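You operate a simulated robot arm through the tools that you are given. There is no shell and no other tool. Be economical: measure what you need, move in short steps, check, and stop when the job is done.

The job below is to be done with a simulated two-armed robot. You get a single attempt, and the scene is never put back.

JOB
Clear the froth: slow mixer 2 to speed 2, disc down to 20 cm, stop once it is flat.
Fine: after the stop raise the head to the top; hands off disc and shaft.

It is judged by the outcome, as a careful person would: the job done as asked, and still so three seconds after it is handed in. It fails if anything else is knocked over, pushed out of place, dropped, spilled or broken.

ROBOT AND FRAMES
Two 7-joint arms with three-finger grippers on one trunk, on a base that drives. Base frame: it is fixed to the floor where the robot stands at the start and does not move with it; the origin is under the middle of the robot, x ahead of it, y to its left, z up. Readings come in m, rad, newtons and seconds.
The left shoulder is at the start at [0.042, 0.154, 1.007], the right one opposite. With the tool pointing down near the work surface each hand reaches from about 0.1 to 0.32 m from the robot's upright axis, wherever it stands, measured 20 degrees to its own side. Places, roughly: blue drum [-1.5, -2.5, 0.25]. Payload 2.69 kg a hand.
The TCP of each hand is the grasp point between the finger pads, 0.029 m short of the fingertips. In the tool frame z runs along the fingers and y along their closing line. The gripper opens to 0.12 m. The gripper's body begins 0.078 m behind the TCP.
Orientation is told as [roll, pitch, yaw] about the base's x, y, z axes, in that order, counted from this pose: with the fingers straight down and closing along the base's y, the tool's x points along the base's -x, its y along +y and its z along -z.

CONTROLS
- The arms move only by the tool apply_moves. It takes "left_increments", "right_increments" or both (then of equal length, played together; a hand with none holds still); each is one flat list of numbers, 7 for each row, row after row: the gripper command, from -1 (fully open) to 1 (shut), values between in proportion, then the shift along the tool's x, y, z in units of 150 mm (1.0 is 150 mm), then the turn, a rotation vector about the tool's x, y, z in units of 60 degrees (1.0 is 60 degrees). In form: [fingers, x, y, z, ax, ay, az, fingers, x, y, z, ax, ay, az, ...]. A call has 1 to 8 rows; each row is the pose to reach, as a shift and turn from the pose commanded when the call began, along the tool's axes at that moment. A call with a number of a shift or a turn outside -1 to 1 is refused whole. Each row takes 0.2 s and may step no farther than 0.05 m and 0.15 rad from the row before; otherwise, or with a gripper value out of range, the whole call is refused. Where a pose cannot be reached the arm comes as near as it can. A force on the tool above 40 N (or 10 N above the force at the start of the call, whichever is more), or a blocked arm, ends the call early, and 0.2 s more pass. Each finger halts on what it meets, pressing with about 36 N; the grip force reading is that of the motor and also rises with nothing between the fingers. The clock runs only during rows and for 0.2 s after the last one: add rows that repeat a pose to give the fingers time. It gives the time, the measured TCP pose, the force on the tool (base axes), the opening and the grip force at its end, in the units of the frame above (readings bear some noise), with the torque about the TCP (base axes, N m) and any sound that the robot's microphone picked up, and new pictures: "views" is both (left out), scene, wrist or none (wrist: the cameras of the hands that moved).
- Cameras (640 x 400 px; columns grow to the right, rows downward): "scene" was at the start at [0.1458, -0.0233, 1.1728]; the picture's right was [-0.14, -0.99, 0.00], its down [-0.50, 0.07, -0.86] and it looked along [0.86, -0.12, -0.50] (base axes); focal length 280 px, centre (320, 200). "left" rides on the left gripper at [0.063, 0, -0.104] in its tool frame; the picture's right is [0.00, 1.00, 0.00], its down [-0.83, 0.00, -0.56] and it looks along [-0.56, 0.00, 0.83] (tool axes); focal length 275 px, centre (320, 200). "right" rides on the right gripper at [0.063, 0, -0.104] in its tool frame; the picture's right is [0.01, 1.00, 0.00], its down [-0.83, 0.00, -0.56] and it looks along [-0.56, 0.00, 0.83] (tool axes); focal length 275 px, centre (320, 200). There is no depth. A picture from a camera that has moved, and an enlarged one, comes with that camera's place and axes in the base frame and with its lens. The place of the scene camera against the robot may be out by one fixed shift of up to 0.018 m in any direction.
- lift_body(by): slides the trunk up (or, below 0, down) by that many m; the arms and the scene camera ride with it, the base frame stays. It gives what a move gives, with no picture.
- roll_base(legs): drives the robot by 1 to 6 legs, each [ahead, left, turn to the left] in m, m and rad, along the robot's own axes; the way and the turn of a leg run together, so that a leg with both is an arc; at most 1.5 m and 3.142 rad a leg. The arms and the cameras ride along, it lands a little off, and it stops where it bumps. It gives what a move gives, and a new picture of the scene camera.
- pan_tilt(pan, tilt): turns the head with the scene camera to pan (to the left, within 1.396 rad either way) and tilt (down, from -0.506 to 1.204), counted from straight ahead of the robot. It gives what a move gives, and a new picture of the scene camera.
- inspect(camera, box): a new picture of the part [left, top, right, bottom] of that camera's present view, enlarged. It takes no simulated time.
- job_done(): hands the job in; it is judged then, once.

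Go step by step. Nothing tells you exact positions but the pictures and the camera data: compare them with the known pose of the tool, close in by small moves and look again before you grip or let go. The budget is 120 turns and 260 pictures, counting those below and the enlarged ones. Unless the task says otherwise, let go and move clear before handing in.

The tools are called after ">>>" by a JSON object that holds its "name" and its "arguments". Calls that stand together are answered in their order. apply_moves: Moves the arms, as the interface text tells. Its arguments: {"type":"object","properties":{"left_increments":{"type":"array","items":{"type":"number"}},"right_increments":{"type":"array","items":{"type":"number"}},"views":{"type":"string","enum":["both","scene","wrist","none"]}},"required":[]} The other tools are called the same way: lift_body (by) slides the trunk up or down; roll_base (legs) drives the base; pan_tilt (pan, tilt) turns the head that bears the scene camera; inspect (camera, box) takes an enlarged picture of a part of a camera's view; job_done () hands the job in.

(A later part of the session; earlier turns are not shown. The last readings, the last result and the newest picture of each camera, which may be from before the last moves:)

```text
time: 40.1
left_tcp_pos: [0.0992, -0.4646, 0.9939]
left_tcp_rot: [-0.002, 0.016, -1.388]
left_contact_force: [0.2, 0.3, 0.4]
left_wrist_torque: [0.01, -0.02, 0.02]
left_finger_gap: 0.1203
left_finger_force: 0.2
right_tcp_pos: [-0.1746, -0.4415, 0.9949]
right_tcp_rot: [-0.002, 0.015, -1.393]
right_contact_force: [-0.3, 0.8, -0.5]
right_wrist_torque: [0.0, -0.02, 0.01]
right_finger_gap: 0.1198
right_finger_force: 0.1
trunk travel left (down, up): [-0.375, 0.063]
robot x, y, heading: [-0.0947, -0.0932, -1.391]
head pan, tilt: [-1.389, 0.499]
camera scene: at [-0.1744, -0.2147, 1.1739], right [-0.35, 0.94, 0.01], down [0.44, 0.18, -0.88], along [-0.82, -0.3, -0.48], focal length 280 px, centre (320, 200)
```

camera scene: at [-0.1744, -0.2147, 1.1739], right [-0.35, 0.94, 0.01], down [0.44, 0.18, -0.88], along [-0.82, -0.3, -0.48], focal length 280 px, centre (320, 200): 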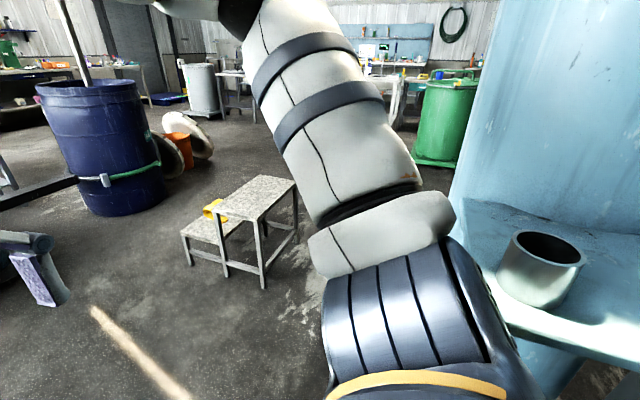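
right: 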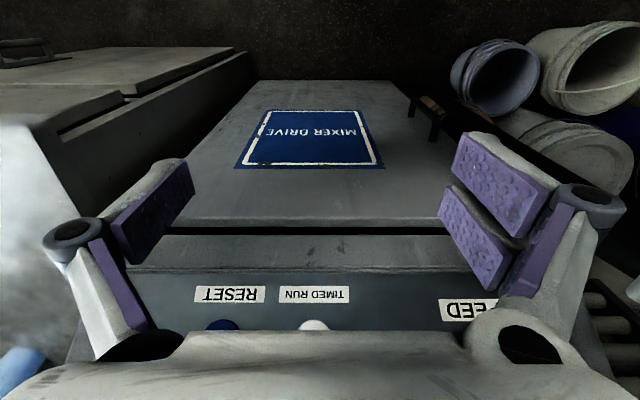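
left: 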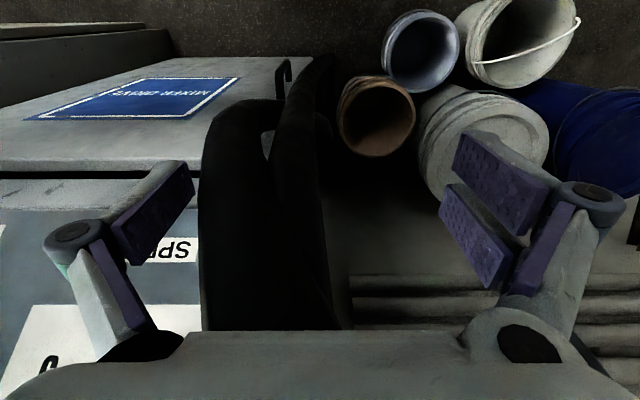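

The block is a big teal machine's shelf behind me (fixed), with a pot on it that appears untouched. I'll drive forward along the aisle, away from it.

>>> {"name": "roll_base", "arguments": {"legs": [[0.4, 0, 0.0]]}}

>>> {"name": "pan_tilt", "arguments": {"pan": 0.0, "tilt": 0.1}}

>>> {"name": "inspect", "arguments": {"camera": "scene", "box": [220, 100, 460, 250]}}

>>> {"name": "pan_tilt", "arguments": {"pan": -0.7, "tilt": 0.0}}

```text
time: 42.6
left_tcp_pos: [0.1617, -0.8511, 0.9994]
left_tcp_rot: [-0.001, 0.002, -1.398]
left_contact_force: [0.3, -0.9, 1.0]
left_wrist_torque: [0.0, 0.0, -0.01]
left_finger_gap: 0.1201
left_finger_force: 0.0
right_tcp_pos: [-0.1101, -0.825, 1.0]
right_tcp_rot: [0.001, 0.002, -1.402]
right_contact_force: [-0.8, -0.5, -0.3]
right_wrist_torque: [0.05, 0.01, -0.02]
right_finger_gap: 0.1202
right_finger_force: 0.0
trunk travel left (down, up): [-0.375, 0.063]
robot x, y, heading: [-0.0272, -0.4874, -1.397]
head pan, tilt: [-1.389, 0.499]
camera scene: at [-0.1089, -0.596, 1.1753], right [-0.34, 0.94, 0.0], down [0.45, 0.17, -0.88], along [-0.82, -0.3, -0.48], focal length 280 px, centre (320, 200)
```

scene: 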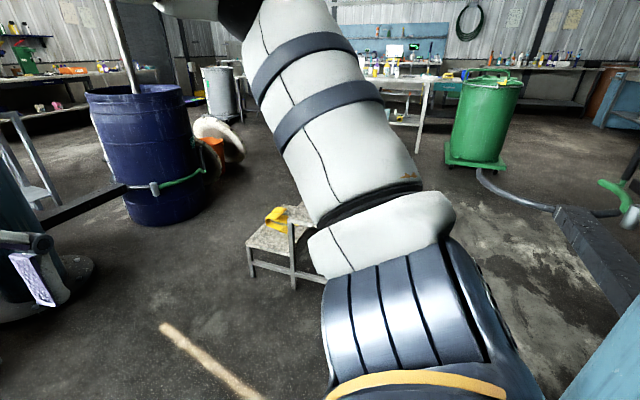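

```text
time: 44.1
left_tcp_pos: [0.1633, -0.8513, 0.9993]
left_tcp_rot: [0.001, 0.0, -1.398]
left_contact_force: [0.9, -0.3, 0.1]
left_wrist_torque: [0.0, 0.0, -0.02]
left_finger_gap: 0.1203
left_finger_force: 0.1
right_tcp_pos: [-0.1114, -0.8257, 0.9991]
right_tcp_rot: [-0.001, 0.0, -1.402]
right_contact_force: [-0.2, -0.2, 0.7]
right_wrist_torque: [-0.01, -0.02, -0.01]
right_finger_gap: 0.12
right_finger_force: 0.1
trunk travel left (down, up): [-0.375, 0.063]
robot x, y, heading: [-0.0261, -0.4911, -1.396]
head pan, tilt: [0.0, 0.099]
camera scene: at [-0.0081, -0.655, 1.2124], right [-0.99, -0.17, 0.0], down [-0.02, 0.1, -0.99], along [0.17, -0.98, -0.1], focal length 280 px, centre (320, 200)
```

scene: 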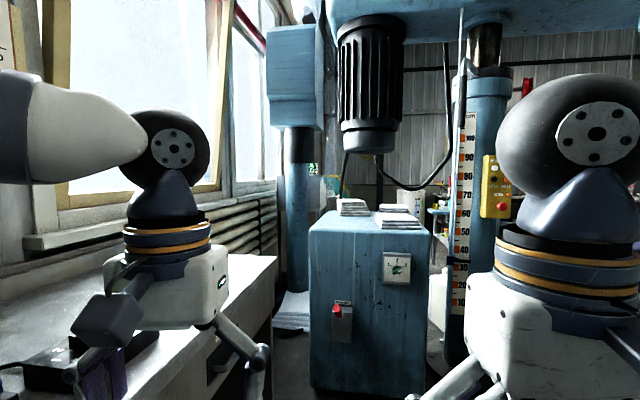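

```text
2.67 times, centred on (340, 175) of scene
camera zoom: at [-0.0081, -0.655, 1.2124], right [-0.99, -0.17, 0.0], down [-0.02, 0.1, -0.99], along [0.17, -0.98, -0.1], focal length 747 px, centre (267, 267)
```

zoom: 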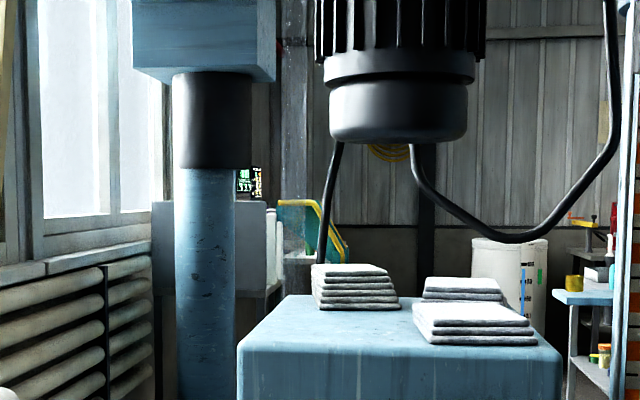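

```text
time: 45.2
left_tcp_pos: [0.1614, -0.8509, 0.9988]
left_tcp_rot: [0.0, 0.001, -1.399]
left_contact_force: [-0.2, -0.1, -0.2]
left_wrist_torque: [0.0, -0.03, -0.01]
left_finger_gap: 0.1199
left_finger_force: 0.0
right_tcp_pos: [-0.1112, -0.8252, 1.0003]
right_tcp_rot: [0.002, -0.001, -1.401]
right_contact_force: [0.2, 0.2, 0.2]
right_wrist_torque: [0.03, -0.02, -0.01]
right_finger_gap: 0.1199
right_finger_force: 0.1
trunk travel left (down, up): [-0.375, 0.063]
robot x, y, heading: [-0.0289, -0.4869, -1.402]
head pan, tilt: [-0.7, 0.0]
camera scene: at [-0.069, -0.642, 1.2214], right [-0.86, 0.5, 0.0], down [0.0, 0.0, -1.0], along [-0.5, -0.86, 0.0], focal length 280 px, centre (320, 200)
```

scene: 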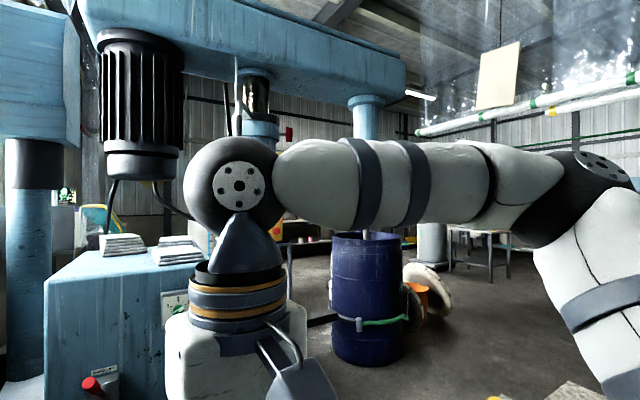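

The column with scale and pendant is at about (−0.6, −2.2). I'll move closer so I can read the pendant and any machine numbers.

>>> {"name": "roll_base", "arguments": {"legs": [[0.45, -0.3, -0.2]]}}

>>> {"name": "pan_tilt", "arguments": {"pan": 0.0, "tilt": 0.1}}

>>> {"name": "inspect", "arguments": {"camera": "scene", "box": [240, 100, 400, 300]}}

```text
time: 48.2
left_tcp_pos: [-0.1694, -1.3346, 0.999]
left_tcp_rot: [0.0, 0.0, -1.597]
left_contact_force: [0.3, -0.2, 0.1]
left_wrist_torque: [0.02, -0.03, -0.01]
left_finger_gap: 0.1199
left_finger_force: 0.1
right_tcp_pos: [-0.4327, -1.2563, 0.9994]
right_tcp_rot: [0.001, 0.001, -1.599]
right_contact_force: [-0.5, 0.0, 0.5]
right_wrist_torque: [0.02, 0.04, -0.01]
right_finger_gap: 0.1199
right_finger_force: 0.0
trunk travel left (down, up): [-0.375, 0.063]
robot x, y, heading: [-0.2823, -0.9484, -1.597]
head pan, tilt: [-0.7, 0.0]
camera scene: at [-0.3538, -1.0871, 1.2214], right [-0.75, 0.66, 0.0], down [0.0, 0.0, -1.0], along [-0.66, -0.75, 0.0], focal length 280 px, centre (320, 200)
```

scene: 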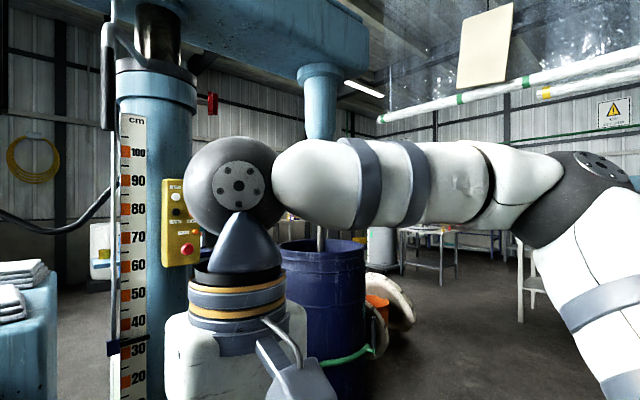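

```text
time: 49.3
left_tcp_pos: [-0.1687, -1.3345, 0.9989]
left_tcp_rot: [0.0, 0.0, -1.595]
left_contact_force: [0.1, -0.7, -0.9]
left_wrist_torque: [0.05, 0.0, 0.01]
left_finger_gap: 0.1203
left_finger_force: 0.0
right_tcp_pos: [-0.4329, -1.2557, 0.9999]
right_tcp_rot: [-0.001, 0.001, -1.598]
right_contact_force: [-0.7, -1.0, -0.1]
right_wrist_torque: [-0.01, -0.01, 0.02]
right_finger_gap: 0.12
right_finger_force: 0.1
trunk travel left (down, up): [-0.375, 0.063]
robot x, y, heading: [-0.2816, -0.9457, -1.593]
head pan, tilt: [0.0, 0.099]
camera scene: at [-0.2963, -1.1115, 1.2124], right [-1.0, 0.03, 0.0], down [0.0, 0.1, -1.0], along [-0.03, -0.99, -0.1], focal length 280 px, centre (320, 200)
```

scene: 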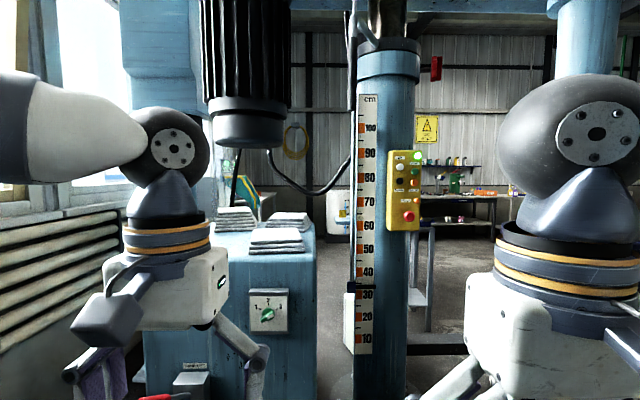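

```text
2.00 times, centred on (320, 200) of scene
camera zoom: at [-0.2963, -1.1115, 1.2124], right [-1.0, 0.03, 0.0], down [0.0, 0.1, -1.0], along [-0.03, -0.99, -0.1], focal length 560 px, centre (320, 200)
```

zoom: 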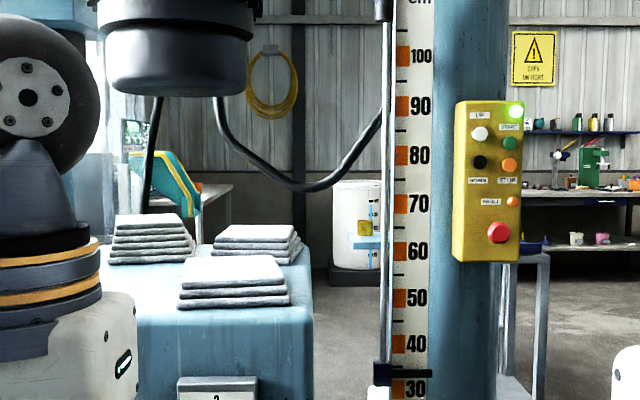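

>>> {"name": "inspect", "arguments": {"camera": "scene", "box": [380, 145, 430, 235]}}

>>> {"name": "inspect", "arguments": {"camera": "scene", "box": [335, 260, 395, 360]}}

>>> {"name": "inspect", "arguments": {"camera": "scene", "box": [160, 260, 320, 400]}}

```text
4.44 times, centred on (405, 190) of scene
camera zoom: at [-0.2963, -1.1115, 1.2124], right [-1.0, 0.03, 0.0], down [0.0, 0.1, -1.0], along [-0.03, -0.99, -0.1], focal length 1245 px, centre (-58, 244)
```

zoom: 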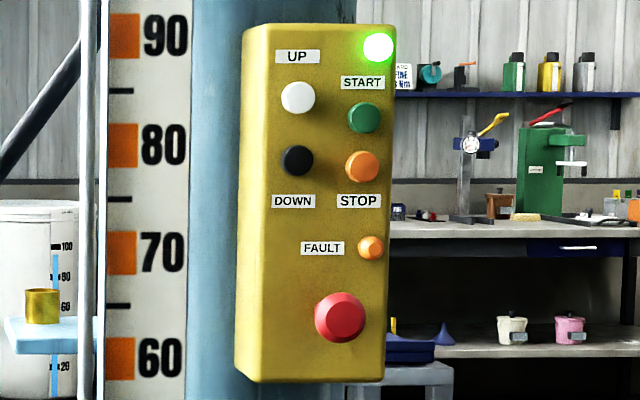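

```text
4.00 times, centred on (365, 310) of scene
camera zoom: at [-0.2963, -1.1115, 1.2124], right [-1.0, 0.03, 0.0], down [0.0, 0.1, -1.0], along [-0.03, -0.99, -0.1], focal length 1120 px, centre (140, -240)
```

zoom: 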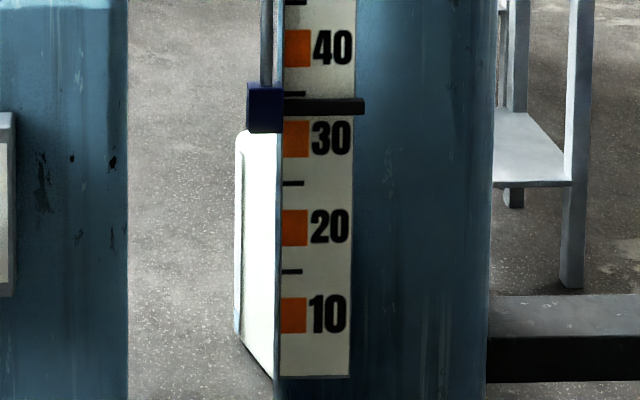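

```text
2.86 times, centred on (240, 330) of scene
camera zoom: at [-0.2963, -1.1115, 1.2124], right [-1.0, 0.03, 0.0], down [0.0, 0.1, -1.0], along [-0.03, -0.99, -0.1], focal length 800 px, centre (549, -171)
```

zoom: 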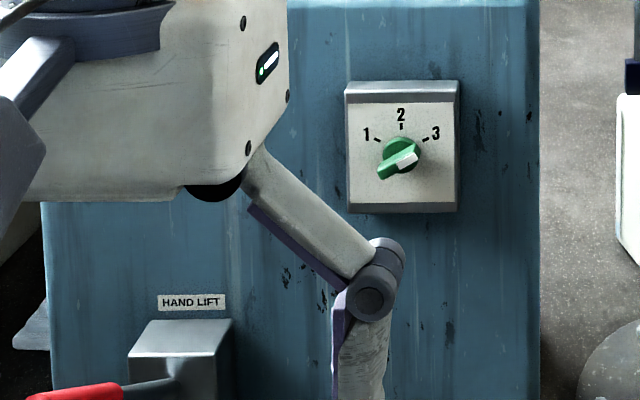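

The pendant has UP, DOWN, START, STOP, FAULT lamp and a red emergency stop; the pointer is near 33–34 cm. There's also a 1-2-3 selector on the blue box. I'll look for mixer numbers on the arm, and at the surroundings.

>>> {"name": "pan_tilt", "arguments": {"pan": 0.0, "tilt": -0.45}}

>>> {"name": "pan_tilt", "arguments": {"pan": 0.8, "tilt": -0.1}}

>>> {"name": "pan_tilt", "arguments": {"pan": -1.39, "tilt": -0.1}}

>>> {"name": "pan_tilt", "arguments": {"pan": -0.7, "tilt": -0.4}}

```text
time: 50.3
left_tcp_pos: [-0.1691, -1.3354, 0.9994]
left_tcp_rot: [-0.002, -0.001, -1.596]
left_contact_force: [-0.8, -0.7, -0.2]
left_wrist_torque: [0.0, 0.0, 0.03]
left_finger_gap: 0.12
left_finger_force: 0.0
right_tcp_pos: [-0.4322, -1.2561, 1.0009]
right_tcp_rot: [0.0, 0.0, -1.598]
right_contact_force: [0.7, 1.2, 0.0]
right_wrist_torque: [0.01, -0.01, 0.0]
right_finger_gap: 0.1198
right_finger_force: 0.0
trunk travel left (down, up): [-0.375, 0.063]
robot x, y, heading: [-0.2877, -0.9458, -1.594]
head pan, tilt: [0.0, -0.45]
camera scene: at [-0.2956, -1.0897, 1.2581], right [-1.0, 0.03, 0.0], down [-0.01, -0.43, -0.9], along [-0.02, -0.9, 0.43], focal length 280 px, centre (320, 200)
```

scene: 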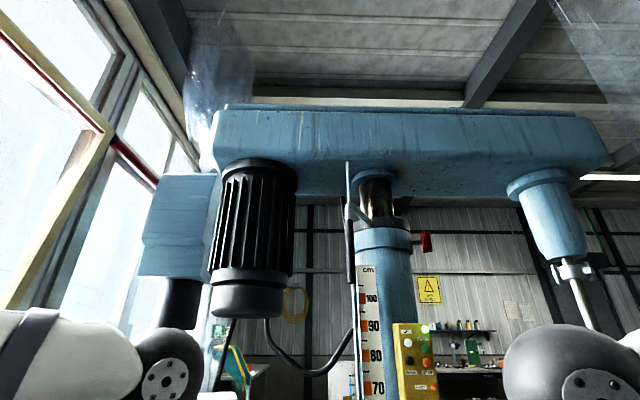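

```text
time: 51.4
left_tcp_pos: [-0.1702, -1.3345, 0.9999]
left_tcp_rot: [-0.001, 0.001, -1.595]
left_contact_force: [0.3, 0.3, -0.3]
left_wrist_torque: [0.01, 0.04, -0.03]
left_finger_gap: 0.12
left_finger_force: 0.0
right_tcp_pos: [-0.4319, -1.2558, 1.0001]
right_tcp_rot: [-0.002, 0.0, -1.599]
right_contact_force: [0.9, 0.1, -1.0]
right_wrist_torque: [0.0, -0.01, 0.03]
right_finger_gap: 0.12
right_finger_force: 0.0
trunk travel left (down, up): [-0.375, 0.063]
robot x, y, heading: [-0.2826, -0.9464, -1.597]
head pan, tilt: [0.799, -0.099]
camera scene: at [-0.233, -1.0819, 1.2303], right [-0.72, -0.7, 0.0], down [0.07, -0.07, -0.99], along [0.69, -0.71, 0.1], focal length 280 px, centre (320, 200)
```

scene: 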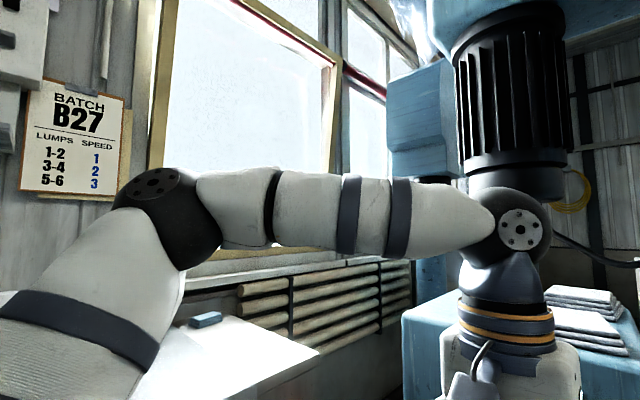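

```text
time: 53.5
left_tcp_pos: [-0.1683, -1.335, 0.9991]
left_tcp_rot: [-0.001, 0.0, -1.595]
left_contact_force: [-0.2, -0.2, 0.5]
left_wrist_torque: [-0.01, -0.02, 0.01]
left_finger_gap: 0.1199
left_finger_force: 0.0
right_tcp_pos: [-0.4326, -1.2568, 0.9995]
right_tcp_rot: [0.001, 0.0, -1.598]
right_contact_force: [0.9, 0.1, -0.7]
right_wrist_torque: [-0.02, -0.01, 0.03]
right_finger_gap: 0.12
right_finger_force: 0.0
trunk travel left (down, up): [-0.375, 0.063]
robot x, y, heading: [-0.2862, -0.9474, -1.595]
head pan, tilt: [-1.389, -0.099]
camera scene: at [-0.3798, -1.033, 1.2303], right [-0.15, 0.99, 0.0], down [-0.1, -0.02, -1.0], along [-0.98, -0.15, 0.1], focal length 280 px, centre (320, 200)
```

scene: 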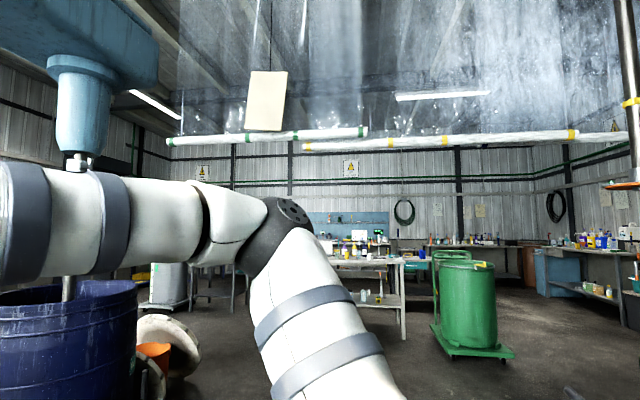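

```text
time: 54.5
left_tcp_pos: [-0.1692, -1.335, 0.9994]
left_tcp_rot: [0.001, 0.0, -1.595]
left_contact_force: [0.6, 0.8, -0.1]
left_wrist_torque: [0.03, 0.03, -0.01]
left_finger_gap: 0.1201
left_finger_force: 0.1
right_tcp_pos: [-0.4327, -1.2574, 0.9999]
right_tcp_rot: [0.001, -0.001, -1.599]
right_contact_force: [0.6, -0.3, -0.7]
right_wrist_torque: [-0.01, -0.02, -0.01]
right_finger_gap: 0.1203
right_finger_force: 0.0
trunk travel left (down, up): [-0.375, 0.063]
robot x, y, heading: [-0.2828, -0.9473, -1.597]
head pan, tilt: [-0.7, -0.4]
camera scene: at [-0.3424, -1.0742, 1.2545], right [-0.75, 0.66, 0.0], down [-0.26, -0.29, -0.92], along [-0.61, -0.69, 0.39], focal length 280 px, centre (320, 200)
```

scene: 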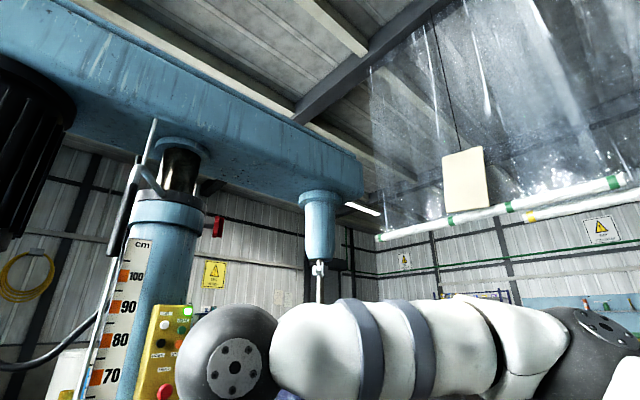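

The batch card gives lumps against speed. The selector on the blue box needs a closer look, and so does the froth in the drum.

>>> {"name": "pan_tilt", "arguments": {"pan": 0.0, "tilt": 0.5}}

>>> {"name": "inspect", "arguments": {"camera": "scene", "box": [220, 140, 310, 230]}}

>>> {"name": "lift_body", "arguments": {"by": 0.06}}

>>> {"name": "pan_tilt", "arguments": {"pan": -0.75, "tilt": 0.35}}

```text
time: 55.7
left_tcp_pos: [-0.1691, -1.3338, 0.9991]
left_tcp_rot: [0.001, 0.0, -1.596]
left_contact_force: [-0.2, 0.2, 0.4]
left_wrist_torque: [0.01, 0.01, -0.01]
left_finger_gap: 0.1201
left_finger_force: 0.0
right_tcp_pos: [-0.4321, -1.2555, 0.9996]
right_tcp_rot: [0.0, -0.001, -1.598]
right_contact_force: [-0.1, 0.1, 0.0]
right_wrist_torque: [-0.01, 0.02, -0.02]
right_finger_gap: 0.1198
right_finger_force: 0.2
trunk travel left (down, up): [-0.375, 0.063]
robot x, y, heading: [-0.2843, -0.9454, -1.595]
head pan, tilt: [0.0, 0.499]
camera scene: at [-0.2962, -1.1105, 1.1754], right [-1.0, 0.03, 0.0], down [0.01, 0.48, -0.88], along [-0.02, -0.88, -0.48], focal length 280 px, centre (320, 200)
```

scene: 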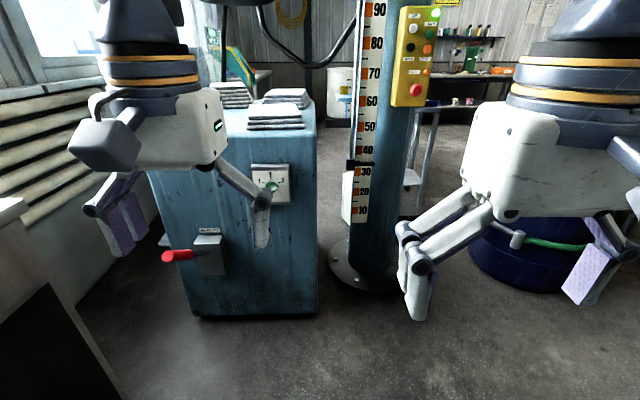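

```text
4.44 times, centred on (265, 185) of scene
camera zoom: at [-0.2962, -1.1105, 1.1754], right [-1.0, 0.03, 0.0], down [0.01, 0.48, -0.88], along [-0.02, -0.88, -0.48], focal length 1245 px, centre (564, 267)
```

zoom: 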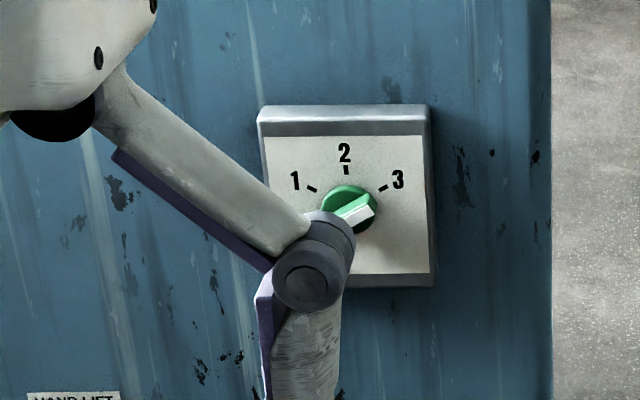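

```text
time: 56.7
left_tcp_pos: [-0.1683, -1.3357, 1.0581]
left_tcp_rot: [-0.002, 0.001, -1.593]
left_contact_force: [0.4, -0.1, -0.6]
left_wrist_torque: [0.05, 0.0, 0.03]
left_finger_gap: 0.1199
left_finger_force: 0.1
right_tcp_pos: [-0.432, -1.2565, 1.0591]
right_tcp_rot: [0.0, 0.0, -1.601]
right_contact_force: [-0.6, 0.1, -0.2]
right_wrist_torque: [0.03, -0.02, 0.01]
right_finger_gap: 0.1197
right_finger_force: 0.1
trunk travel left (down, up): [-0.435, 0.003]
robot x, y, heading: [-0.2805, -0.9442, -1.597]
head pan, tilt: [0.0, 0.499]
```

```text
time: 57.8
left_tcp_pos: [-0.1695, -1.3356, 1.0591]
left_tcp_rot: [0.0, 0.0, -1.595]
left_contact_force: [-0.1, 0.3, 0.0]
left_wrist_torque: [-0.04, -0.02, -0.01]
left_finger_gap: 0.1196
left_finger_force: 0.0
right_tcp_pos: [-0.4322, -1.2551, 1.0598]
right_tcp_rot: [0.0, -0.001, -1.599]
right_contact_force: [-0.1, 0.0, 0.6]
right_wrist_torque: [0.02, -0.01, 0.02]
right_finger_gap: 0.1199
right_finger_force: 0.0
trunk travel left (down, up): [-0.435, 0.003]
robot x, y, heading: [-0.2845, -0.9483, -1.601]
head pan, tilt: [-0.75, 0.351]
camera scene: at [-0.3574, -1.0277, 1.2575], right [-0.71, 0.7, 0.0], down [0.24, 0.25, -0.94], along [-0.66, -0.67, -0.34], focal length 280 px, centre (320, 200)
```

scene: 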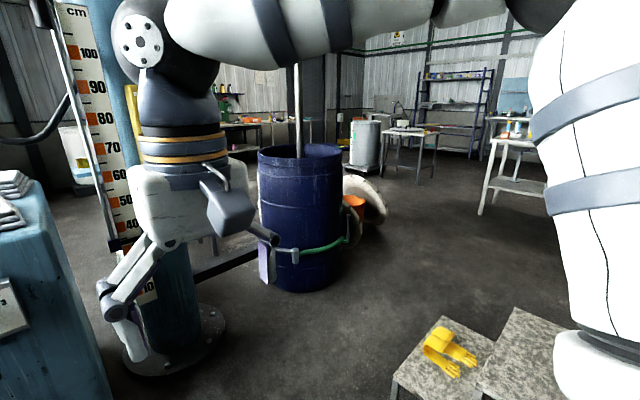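

The speed knob labelled SPEED is on the console; the green selector is unlabelled. I want to identify the teal machine behind to make sure which mixer is "2", so I'll turn to look at it.

>>> {"name": "roll_base", "arguments": {"legs": [[0, 0, -1.2]]}}

>>> {"name": "pan_tilt", "arguments": {"pan": -1.3, "tilt": -0.1}}

>>> {"name": "pan_tilt", "arguments": {"pan": -1.3, "tilt": 0.5}}

>>> {"name": "pan_tilt", "arguments": {"pan": 1.1, "tilt": 0.4}}

```text
time: 61.3
left_tcp_pos: [-0.6161, -1.1794, 1.0598]
left_tcp_rot: [0.002, 0.0, -2.834]
left_contact_force: [0.0, 0.1, -0.3]
left_wrist_torque: [0.01, -0.03, 0.02]
left_finger_gap: 0.1201
left_finger_force: 0.1
right_tcp_pos: [-0.627, -0.906, 1.0594]
right_tcp_rot: [0.001, 0.001, -2.839]
right_contact_force: [-0.1, 0.5, -0.3]
right_wrist_torque: [-0.01, 0.0, 0.01]
right_finger_gap: 0.12
right_finger_force: 0.0
trunk travel left (down, up): [-0.435, 0.003]
robot x, y, heading: [-0.2857, -0.9458, -2.841]
head pan, tilt: [-0.75, 0.351]
camera scene: at [-0.3813, -0.9171, 1.2575], right [0.43, 0.9, 0.0], down [0.31, -0.15, -0.94], along [-0.85, 0.41, -0.34], focal length 280 px, centre (320, 200)
```

scene: 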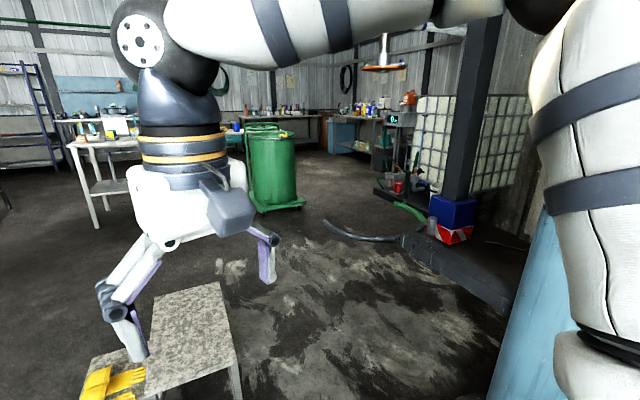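

```text
time: 62.3
left_tcp_pos: [-0.6162, -1.1812, 1.0592]
left_tcp_rot: [0.0, 0.001, -2.835]
left_contact_force: [0.0, 0.3, -0.2]
left_wrist_torque: [-0.03, 0.0, 0.0]
left_finger_gap: 0.1199
left_finger_force: 0.0
right_tcp_pos: [-0.6259, -0.9056, 1.0597]
right_tcp_rot: [0.0, 0.001, -2.839]
right_contact_force: [0.2, 1.2, 0.2]
right_wrist_torque: [0.0, -0.01, 0.03]
right_finger_gap: 0.1201
right_finger_force: 0.0
trunk travel left (down, up): [-0.435, 0.003]
robot x, y, heading: [-0.2839, -0.9484, -2.837]
head pan, tilt: [-1.3, -0.099]
camera scene: at [-0.3447, -0.8843, 1.2987], right [0.84, 0.54, 0.0], down [-0.05, 0.08, -1.0], along [-0.54, 0.84, 0.1], focal length 280 px, centre (320, 200)
```

scene: 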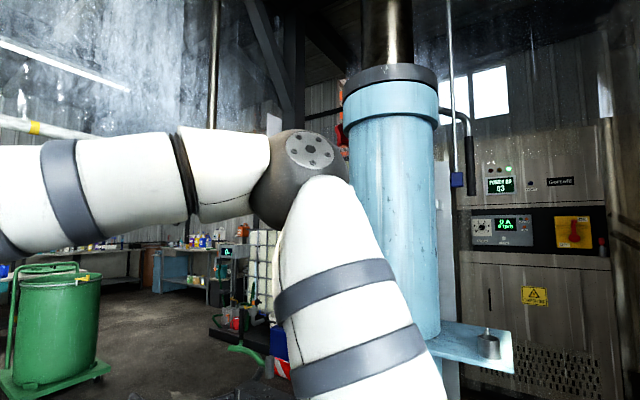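

```text
time: 63.3
left_tcp_pos: [-0.6155, -1.1818, 1.0595]
left_tcp_rot: [0.0, 0.001, -2.836]
left_contact_force: [-0.7, -1.1, -0.3]
left_wrist_torque: [-0.01, -0.02, -0.03]
left_finger_gap: 0.1199
left_finger_force: 0.0
right_tcp_pos: [-0.6256, -0.9079, 1.06]
right_tcp_rot: [0.001, -0.001, -2.84]
right_contact_force: [1.1, 0.1, 0.5]
right_wrist_torque: [-0.02, 0.01, 0.01]
right_finger_gap: 0.12
right_finger_force: 0.0
trunk travel left (down, up): [-0.435, 0.003]
robot x, y, heading: [-0.285, -0.9481, -2.84]
head pan, tilt: [-1.3, 0.499]
camera scene: at [-0.3467, -0.881, 1.2439], right [0.84, 0.54, 0.0], down [0.26, -0.4, -0.88], along [-0.48, 0.74, -0.48], focal length 280 px, centre (320, 200)
```

scene: 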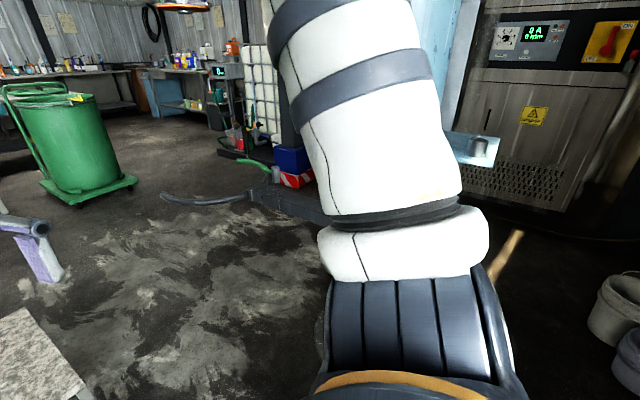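

```text
time: 65.5
left_tcp_pos: [-0.6163, -1.1799, 1.0589]
left_tcp_rot: [0.0, 0.0, -2.836]
left_contact_force: [0.6, 0.5, -1.1]
left_wrist_torque: [-0.03, 0.01, -0.01]
left_finger_gap: 0.1199
left_finger_force: 0.1
right_tcp_pos: [-0.626, -0.9062, 1.0606]
right_tcp_rot: [0.0, 0.0, -2.84]
right_contact_force: [-0.3, -0.5, 0.7]
right_wrist_torque: [-0.01, 0.01, 0.0]
right_finger_gap: 0.12
right_finger_force: 0.1
trunk travel left (down, up): [-0.435, 0.003]
robot x, y, heading: [-0.2838, -0.9475, -2.838]
head pan, tilt: [1.1, 0.4]
camera scene: at [-0.3129, -1.0487, 1.2529], right [-0.99, 0.17, 0.0], down [0.07, 0.38, -0.92], along [-0.15, -0.91, -0.39], focal length 280 px, centre (320, 200)
```

scene: 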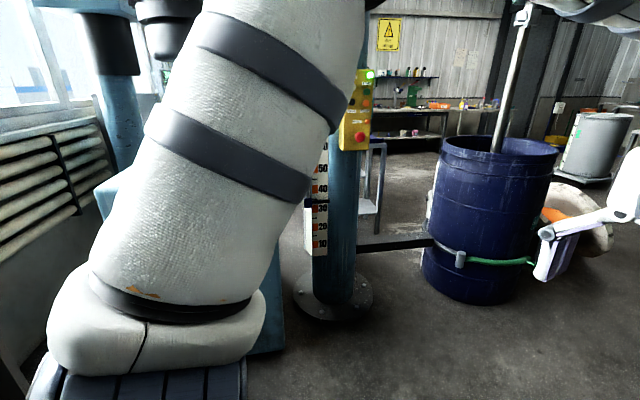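

The teal machine is a second, idle mixer (its cabinet shows 0 rpm), so the running one—console ahead with 28 A / 1500 rpm—is the one to slow. I place the SPEED knob at about (0.484, −0.01, 1.07) on a panel tilted 26°; I'll return there.

>>> {"name": "roll_base", "arguments": {"legs": [[0, 0, 1.42], [0, 0, 1.42], [0.15, 0.78, 0]]}}

>>> {"name": "pan_tilt", "arguments": {"pan": 0.1, "tilt": 0.4}}

>>> {"name": "inspect", "arguments": {"camera": "scene", "box": [200, 80, 440, 230]}}

```text
time: 79.0
left_tcp_pos: [0.2587, -0.0234, 1.0604]
left_tcp_rot: [-0.002, 0.002, -0.009]
left_contact_force: [-0.2, -0.3, 0.3]
left_wrist_torque: [-0.01, 0.0, 0.01]
left_finger_gap: 0.1201
left_finger_force: 0.0
right_tcp_pos: [0.184, -0.2867, 1.0597]
right_tcp_rot: [0.001, 0.001, -0.013]
right_contact_force: [0.4, -0.3, 0.2]
right_wrist_torque: [0.01, 0.01, 0.01]
right_finger_gap: 0.1201
right_finger_force: 0.0
trunk travel left (down, up): [-0.435, 0.003]
robot x, y, heading: [-0.1289, -0.1448, -0.011]
head pan, tilt: [1.1, 0.4]
camera scene: at [-0.0882, -0.0732, 1.2529], right [0.89, -0.46, 0.0], down [-0.18, -0.34, -0.92], along [0.43, 0.82, -0.39], focal length 280 px, centre (320, 200)
```

scene: 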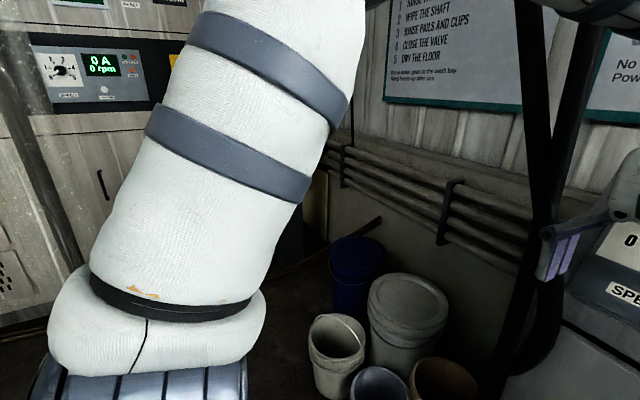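

```text
time: 80.3
left_tcp_pos: [0.2594, -0.0234, 1.0588]
left_tcp_rot: [0.0, 0.001, -0.008]
left_contact_force: [-0.3, 1.2, 0.0]
left_wrist_torque: [0.0, 0.02, -0.01]
left_finger_gap: 0.1198
left_finger_force: 0.1
right_tcp_pos: [0.1832, -0.2868, 1.0595]
right_tcp_rot: [0.0, 0.0, -0.013]
right_contact_force: [0.3, 0.3, -0.5]
right_wrist_torque: [0.0, 0.0, -0.02]
right_finger_gap: 0.12
right_finger_force: 0.1
trunk travel left (down, up): [-0.435, 0.003]
robot x, y, heading: [-0.1288, -0.1462, -0.009]
head pan, tilt: [0.099, 0.4]
camera scene: at [-0.0389, -0.1471, 1.2529], right [0.09, -1.0, 0.0], down [-0.39, -0.03, -0.92], along [0.92, 0.08, -0.39], focal length 280 px, centre (320, 200)
```

scene: 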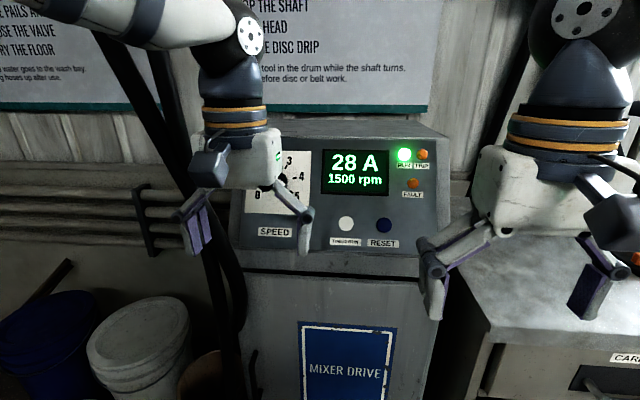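

```text
2.67 times, centred on (320, 155) of scene
camera zoom: at [-0.0389, -0.1471, 1.2529], right [0.09, -1.0, 0.0], down [-0.39, -0.03, -0.92], along [0.92, 0.08, -0.39], focal length 747 px, centre (320, 320)
```

zoom: 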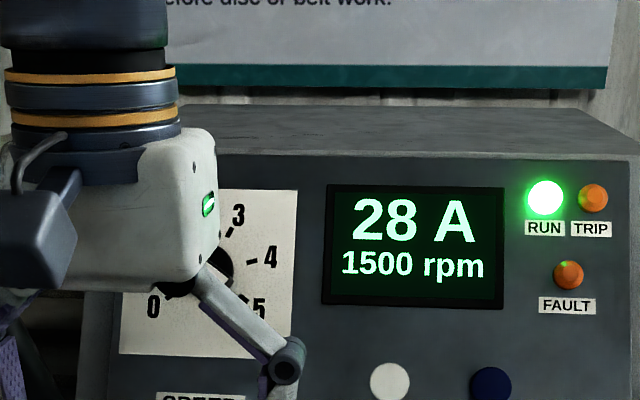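

I'll pitch the left hand to face the panel, moving to a stand-off about 10 cm from the knob.

>>> {"name": "apply_moves", "arguments": {"left_increments": [-1, -0.1, 0.01, -0.05, 0, -0.142, 0, -1, -0.2, 0.03, -0.1, 0, -0.285, 0, -1, -0.3, 0.04, -0.15, 0, -0.428, 0, -1, -0.4, 0.05, -0.2, 0, -0.571, 0, -1, -0.5, 0.07, -0.25, 0, -0.714, 0, -1, -0.6, 0.08, -0.3, 0, -0.857, 0, -1, -0.7, 0.09, -0.367, 0, -0.998, 0], "views": "both"}}

```text
time: 81.9
left_tcp_pos: [0.3644, -0.0128, 1.1134]
left_tcp_rot: [-0.002, -1.045, -0.009]
left_contact_force: [0.1, -0.4, 0.4]
left_wrist_torque: [0.03, 0.01, -0.01]
left_finger_gap: 0.1198
left_finger_force: 0.0
right_tcp_pos: [0.184, -0.2869, 1.0589]
right_tcp_rot: [0.001, -0.002, -0.013]
right_contact_force: [-0.2, -0.7, -0.2]
right_wrist_torque: [0.01, 0.02, 0.0]
right_finger_gap: 0.1201
right_finger_force: 0.1
trunk travel left (down, up): [-0.435, 0.003]
robot x, y, heading: [-0.1325, -0.1455, -0.018]
head pan, tilt: [0.099, 0.4]
camera scene: at [-0.0387, -0.1473, 1.2529], right [0.09, -1.0, 0.0], down [-0.39, -0.03, -0.92], along [0.92, 0.08, -0.39], focal length 280 px, centre (320, 200)
camera left: at [0.2436, -0.0104, 1.1112], right [0.01, 1.0, 0.0], down [-0.06, 0.0, 1.0], along [1.0, -0.01, 0.06], focal length 275 px, centre (320, 200)
```

scene: 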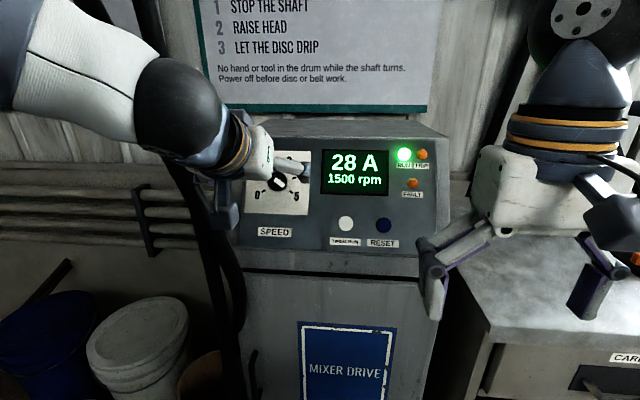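
left: 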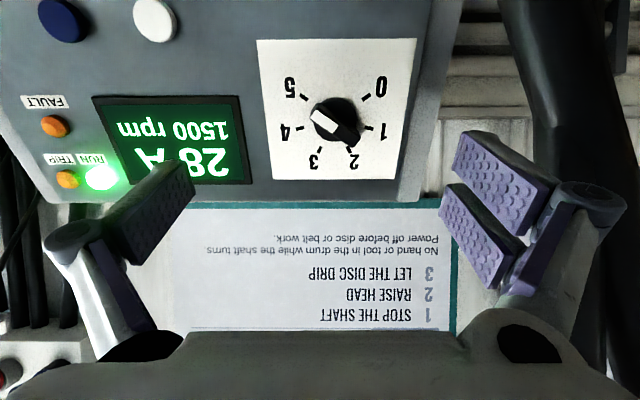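

The wrist camera clearly shows the knob pointing near 5, about (0.484, 0.00, 1.06). I'll square the hand to the panel and start rolling it so the fingers straddle the knob's bar.

>>> {"name": "apply_moves", "arguments": {"left_increments": [-1, -0.005, 0.0125, 0.016, -0.005, -0.008, 0.125, -1, -0.01, 0.025, 0.032, -0.009, -0.016, 0.25, -1, -0.015, 0.0375, 0.05, -0.014, -0.024, 0.375, -1, -0.02, 0.05, 0.065, -0.019, -0.033, 0.5, -1, -0.025, 0.0625, 0.08, -0.023, -0.041, 0.625, -1, -0.03, 0.075, 0.1, -0.028, -0.049, 0.75, -1, -0.035, 0.0875, 0.115, -0.033, -0.057, 0.875, -1, -0.04, 0.1, 0.13, -0.0375, -0.065, 1.0], "views": "wrist"}}

```text
time: 83.7
left_tcp_pos: [0.3841, 0.0045, 1.1107]
left_tcp_rot: [1.061, -0.464, -1.336]
left_contact_force: [0.1, 0.5, 0.6]
left_wrist_torque: [0.03, -0.02, 0.02]
left_finger_gap: 0.1202
left_finger_force: 0.2
right_tcp_pos: [0.185, -0.2875, 1.0599]
right_tcp_rot: [-0.001, 0.0, -0.012]
right_contact_force: [-0.3, -1.0, -0.3]
right_wrist_torque: [-0.02, -0.01, -0.02]
right_finger_gap: 0.1199
right_finger_force: 0.1
trunk travel left (down, up): [-0.435, 0.003]
robot x, y, heading: [-0.1287, -0.1428, -0.012]
head pan, tilt: [0.099, 0.4]
camera left: at [0.2774, 0.0602, 1.1275], right [0.38, 0.49, 0.78], down [-0.33, -0.72, 0.61], along [0.86, -0.49, -0.12], focal length 275 px, centre (320, 200)
```

left: 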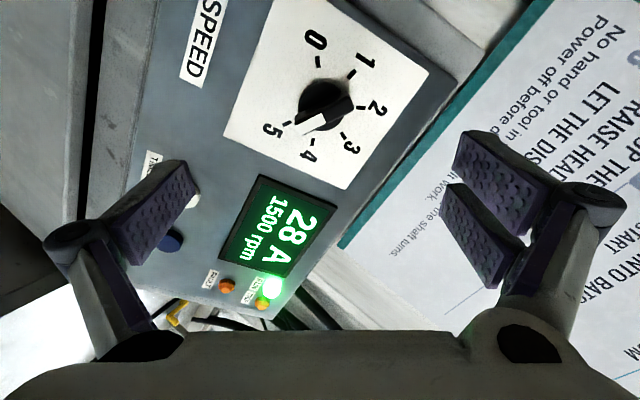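

Hand is square to the panel. I'll roll another 58° so the fingers close across the knob bar.

>>> {"name": "apply_moves", "arguments": {"left_increments": [-1, 0, 0, 0, 0, 0, 0.12, -1, 0, 0, 0, 0, 0, 0.24, -1, 0, 0, 0, 0, 0, 0.36, -1, 0, 0, 0, 0, 0, 0.48, -1, 0, 0, 0, 0, 0, 0.6, -1, 0, 0, 0, 0, 0, 0.72, -1, 0, 0, 0, 0, 0, 0.84, -1, 0, 0, 0, 0, 0, 0.96], "views": "both"}}

```text
time: 85.5
left_tcp_pos: [0.3843, 0.0037, 1.1102]
left_tcp_rot: [1.069, 0.433, -1.805]
left_contact_force: [-0.3, 0.7, 0.2]
left_wrist_torque: [0.01, 0.03, 0.02]
left_finger_gap: 0.12
left_finger_force: 0.0
right_tcp_pos: [0.1848, -0.2878, 1.0596]
right_tcp_rot: [0.0, 0.0, -0.014]
right_contact_force: [-0.4, 0.1, 0.6]
right_wrist_torque: [0.02, 0.03, 0.03]
right_finger_gap: 0.1201
right_finger_force: 0.0
trunk travel left (down, up): [-0.435, 0.003]
robot x, y, heading: [-0.1356, -0.147, -0.012]
head pan, tilt: [0.099, 0.4]
camera scene: at [-0.0389, -0.1472, 1.2529], right [0.09, -1.0, 0.0], down [-0.39, -0.03, -0.92], along [0.92, 0.08, -0.39], focal length 280 px, centre (320, 200)
camera left: at [0.3042, 0.0594, 1.1819], right [0.38, -0.47, 0.79], down [-0.68, -0.73, -0.11], along [0.63, -0.5, -0.6], focal length 275 px, centre (320, 200)
```

scene: 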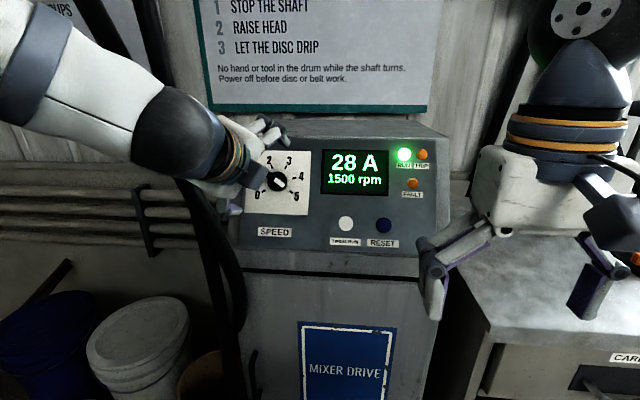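
left: 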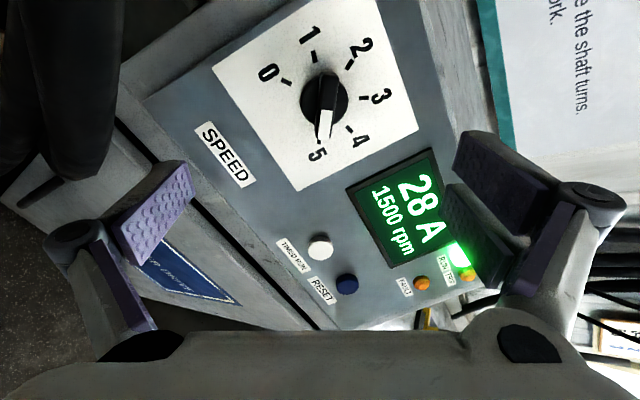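

The bar is nearly upright in the wrist view, pointing exactly at 5. I'll add 5° of roll, centre by a few millimetres and close in 6 cm.

>>> {"name": "apply_moves", "arguments": {"left_increments": [-1, 0.005, 0.01, 0.13, 0, 0, 0.045, -1, 0.01, 0.02, 0.27, 0, 0, 0.09, -1, 0.016, 0.029, 0.4, 0, 0, 0.09], "views": "wrist"}}

```text
time: 86.3
left_tcp_pos: [0.4406, 0.0043, 1.0887]
left_tcp_rot: [1.045, 0.512, -1.856]
left_contact_force: [-0.8, -0.4, -0.7]
left_wrist_torque: [-0.03, 0.02, 0.0]
left_finger_gap: 0.12
left_finger_force: 0.0
right_tcp_pos: [0.1847, -0.2877, 1.0606]
right_tcp_rot: [0.001, 0.0, -0.012]
right_contact_force: [0.5, 0.3, 1.0]
right_wrist_torque: [-0.02, 0.04, -0.01]
right_finger_gap: 0.1201
right_finger_force: 0.0
trunk travel left (down, up): [-0.435, 0.003]
robot x, y, heading: [-0.1281, -0.1459, -0.006]
head pan, tilt: [0.099, 0.4]
camera left: at [0.3628, 0.0568, 1.1649], right [0.36, -0.55, 0.75], down [-0.71, -0.69, -0.17], along [0.61, -0.47, -0.64], focal length 275 px, centre (320, 200)
```

left: 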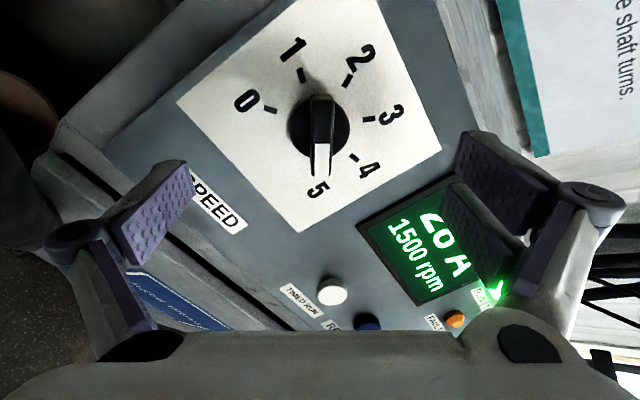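

Well aligned, knob about 7 cm ahead of the grasp point. I'll advance 3.5 cm and look again.

>>> {"name": "apply_moves", "arguments": {"left_increments": [-0.3, 0, 0, 0.1, 0, 0, 0, -0.3, 0, 0, 0.2, 0, 0, 0, -0.3, 0, 0, 0.24, 0, 0, 0], "views": "wrist"}}

```text
time: 87.1
left_tcp_pos: [0.4746, 0.0038, 1.072]
left_tcp_rot: [1.047, 0.512, -1.855]
left_contact_force: [-0.6, -0.7, -0.5]
left_wrist_torque: [0.01, 0.0, 0.03]
left_finger_gap: 0.078
left_finger_force: 0.2
right_tcp_pos: [0.1832, -0.2881, 1.0601]
right_tcp_rot: [-0.001, 0.0, -0.012]
right_contact_force: [-0.3, 1.0, 1.2]
right_wrist_torque: [0.02, 0.02, 0.0]
right_finger_gap: 0.1202
right_finger_force: 0.0
trunk travel left (down, up): [-0.435, 0.003]
robot x, y, heading: [-0.1294, -0.145, -0.008]
head pan, tilt: [0.099, 0.4]
camera left: at [0.3951, 0.0574, 1.1492], right [0.36, -0.55, 0.75], down [-0.71, -0.69, -0.17], along [0.61, -0.47, -0.64], focal length 275 px, centre (320, 200)
```

left: 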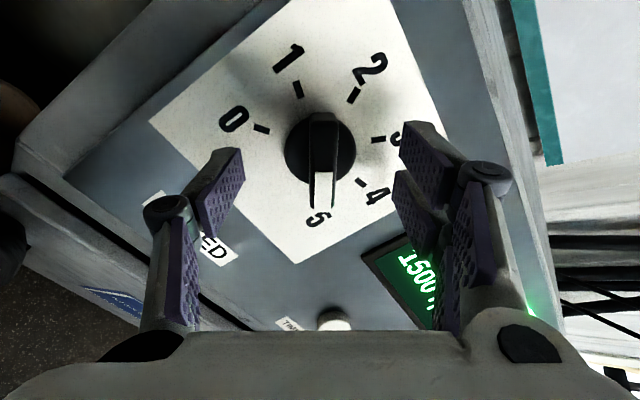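

Knob centre is ~4 cm ahead, fingertips just short of it. I'll advance 1.4 cm and close on the bar.

>>> {"name": "apply_moves", "arguments": {"left_increments": [-0.3, 0, 0, 0.05, 0, 0, 0, -0.3, 0, 0, 0.093, 0, 0, 0, 0.2, 0, 0, 0.093, 0, 0, 0, 0.6, 0, 0, 0.093, 0, 0, 0, 0.8, 0, 0, 0.093, 0, 0, 0, 0.8, 0, 0, 0.093, 0, 0, 0], "views": "wrist"}}

```text
time: 88.5
left_tcp_pos: [0.4841, 0.0042, 1.068]
left_tcp_rot: [1.047, 0.512, -1.855]
left_contact_force: [-8.6, 4.2, 2.6]
left_wrist_torque: [0.18, 0.74, 0.3]
left_finger_gap: 0.0146
left_finger_force: 41.4
right_tcp_pos: [0.1831, -0.2871, 1.0604]
right_tcp_rot: [0.0, -0.003, -0.012]
right_contact_force: [0.4, 0.2, -0.1]
right_wrist_torque: [0.0, 0.0, -0.01]
right_finger_gap: 0.12
right_finger_force: 0.0
trunk travel left (down, up): [-0.435, 0.003]
robot x, y, heading: [-0.1313, -0.1472, -0.013]
head pan, tilt: [0.099, 0.4]
camera left: at [0.4059, 0.0572, 1.1451], right [0.36, -0.55, 0.75], down [-0.7, -0.69, -0.17], along [0.61, -0.47, -0.64], focal length 275 px, centre (320, 200)
```

left: 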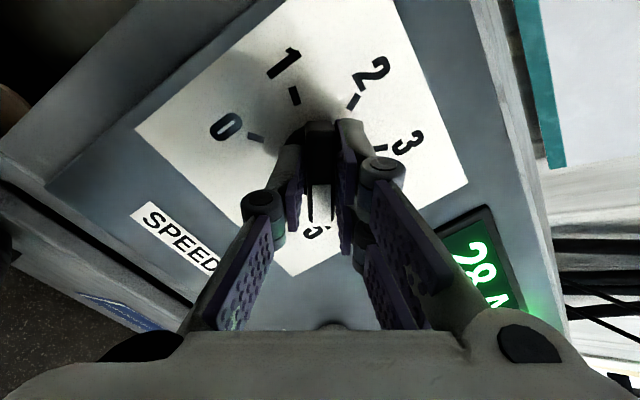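

The knob bar is gripped. Now I'll turn it counter-clockwise 60°.

>>> {"name": "apply_moves", "arguments": {"left_increments": [0.8, 0, 0, 0, 0, 0, -0.125, 0.8, 0, 0, 0, 0, 0, -0.25, 0.8, 0, 0, 0, 0, 0, -0.375, 0.8, 0, 0, 0, 0, 0, -0.5, 0.8, 0, 0, 0, 0, 0, -0.625, 0.8, 0, 0, 0, 0, 0, -0.75, 0.8, 0, 0, 0, 0, 0, -0.875, 0.8, 0, 0, 0, 0, 0, -1.0], "views": "both"}}

```text
time: 90.3
left_tcp_pos: [0.4821, 0.0051, 1.0648]
left_tcp_rot: [1.069, -0.423, -1.358]
left_contact_force: [-18.3, 6.9, -1.9]
left_wrist_torque: [0.48, 1.47, 0.81]
left_finger_gap: 0.0148
left_finger_force: 40.9
right_tcp_pos: [0.1817, -0.285, 1.0607]
right_tcp_rot: [-0.003, -0.001, -0.012]
right_contact_force: [-0.2, -0.5, 0.9]
right_wrist_torque: [-0.02, -0.02, 0.02]
right_finger_gap: 0.1201
right_finger_force: 0.1
trunk travel left (down, up): [-0.435, 0.003]
robot x, y, heading: [-0.1286, -0.1477, -0.007]
head pan, tilt: [0.099, 0.4]
camera scene: at [-0.0412, -0.146, 1.253], right [0.09, -1.0, 0.0], down [-0.39, -0.04, -0.92], along [0.92, 0.08, -0.39], focal length 280 px, centre (320, 200)
camera left: at [0.3769, 0.0608, 1.0857], right [0.39, 0.45, 0.8], down [-0.34, -0.74, 0.58], along [0.85, -0.5, -0.14], focal length 275 px, centre (320, 200)
```

scene: 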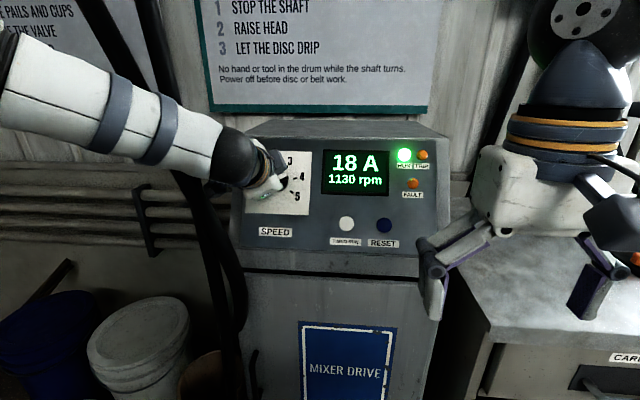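
left: 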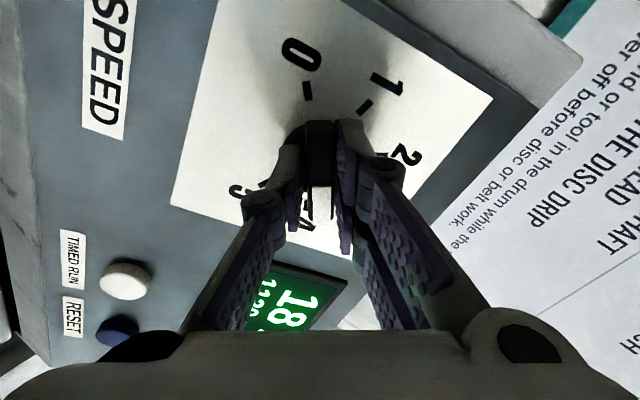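

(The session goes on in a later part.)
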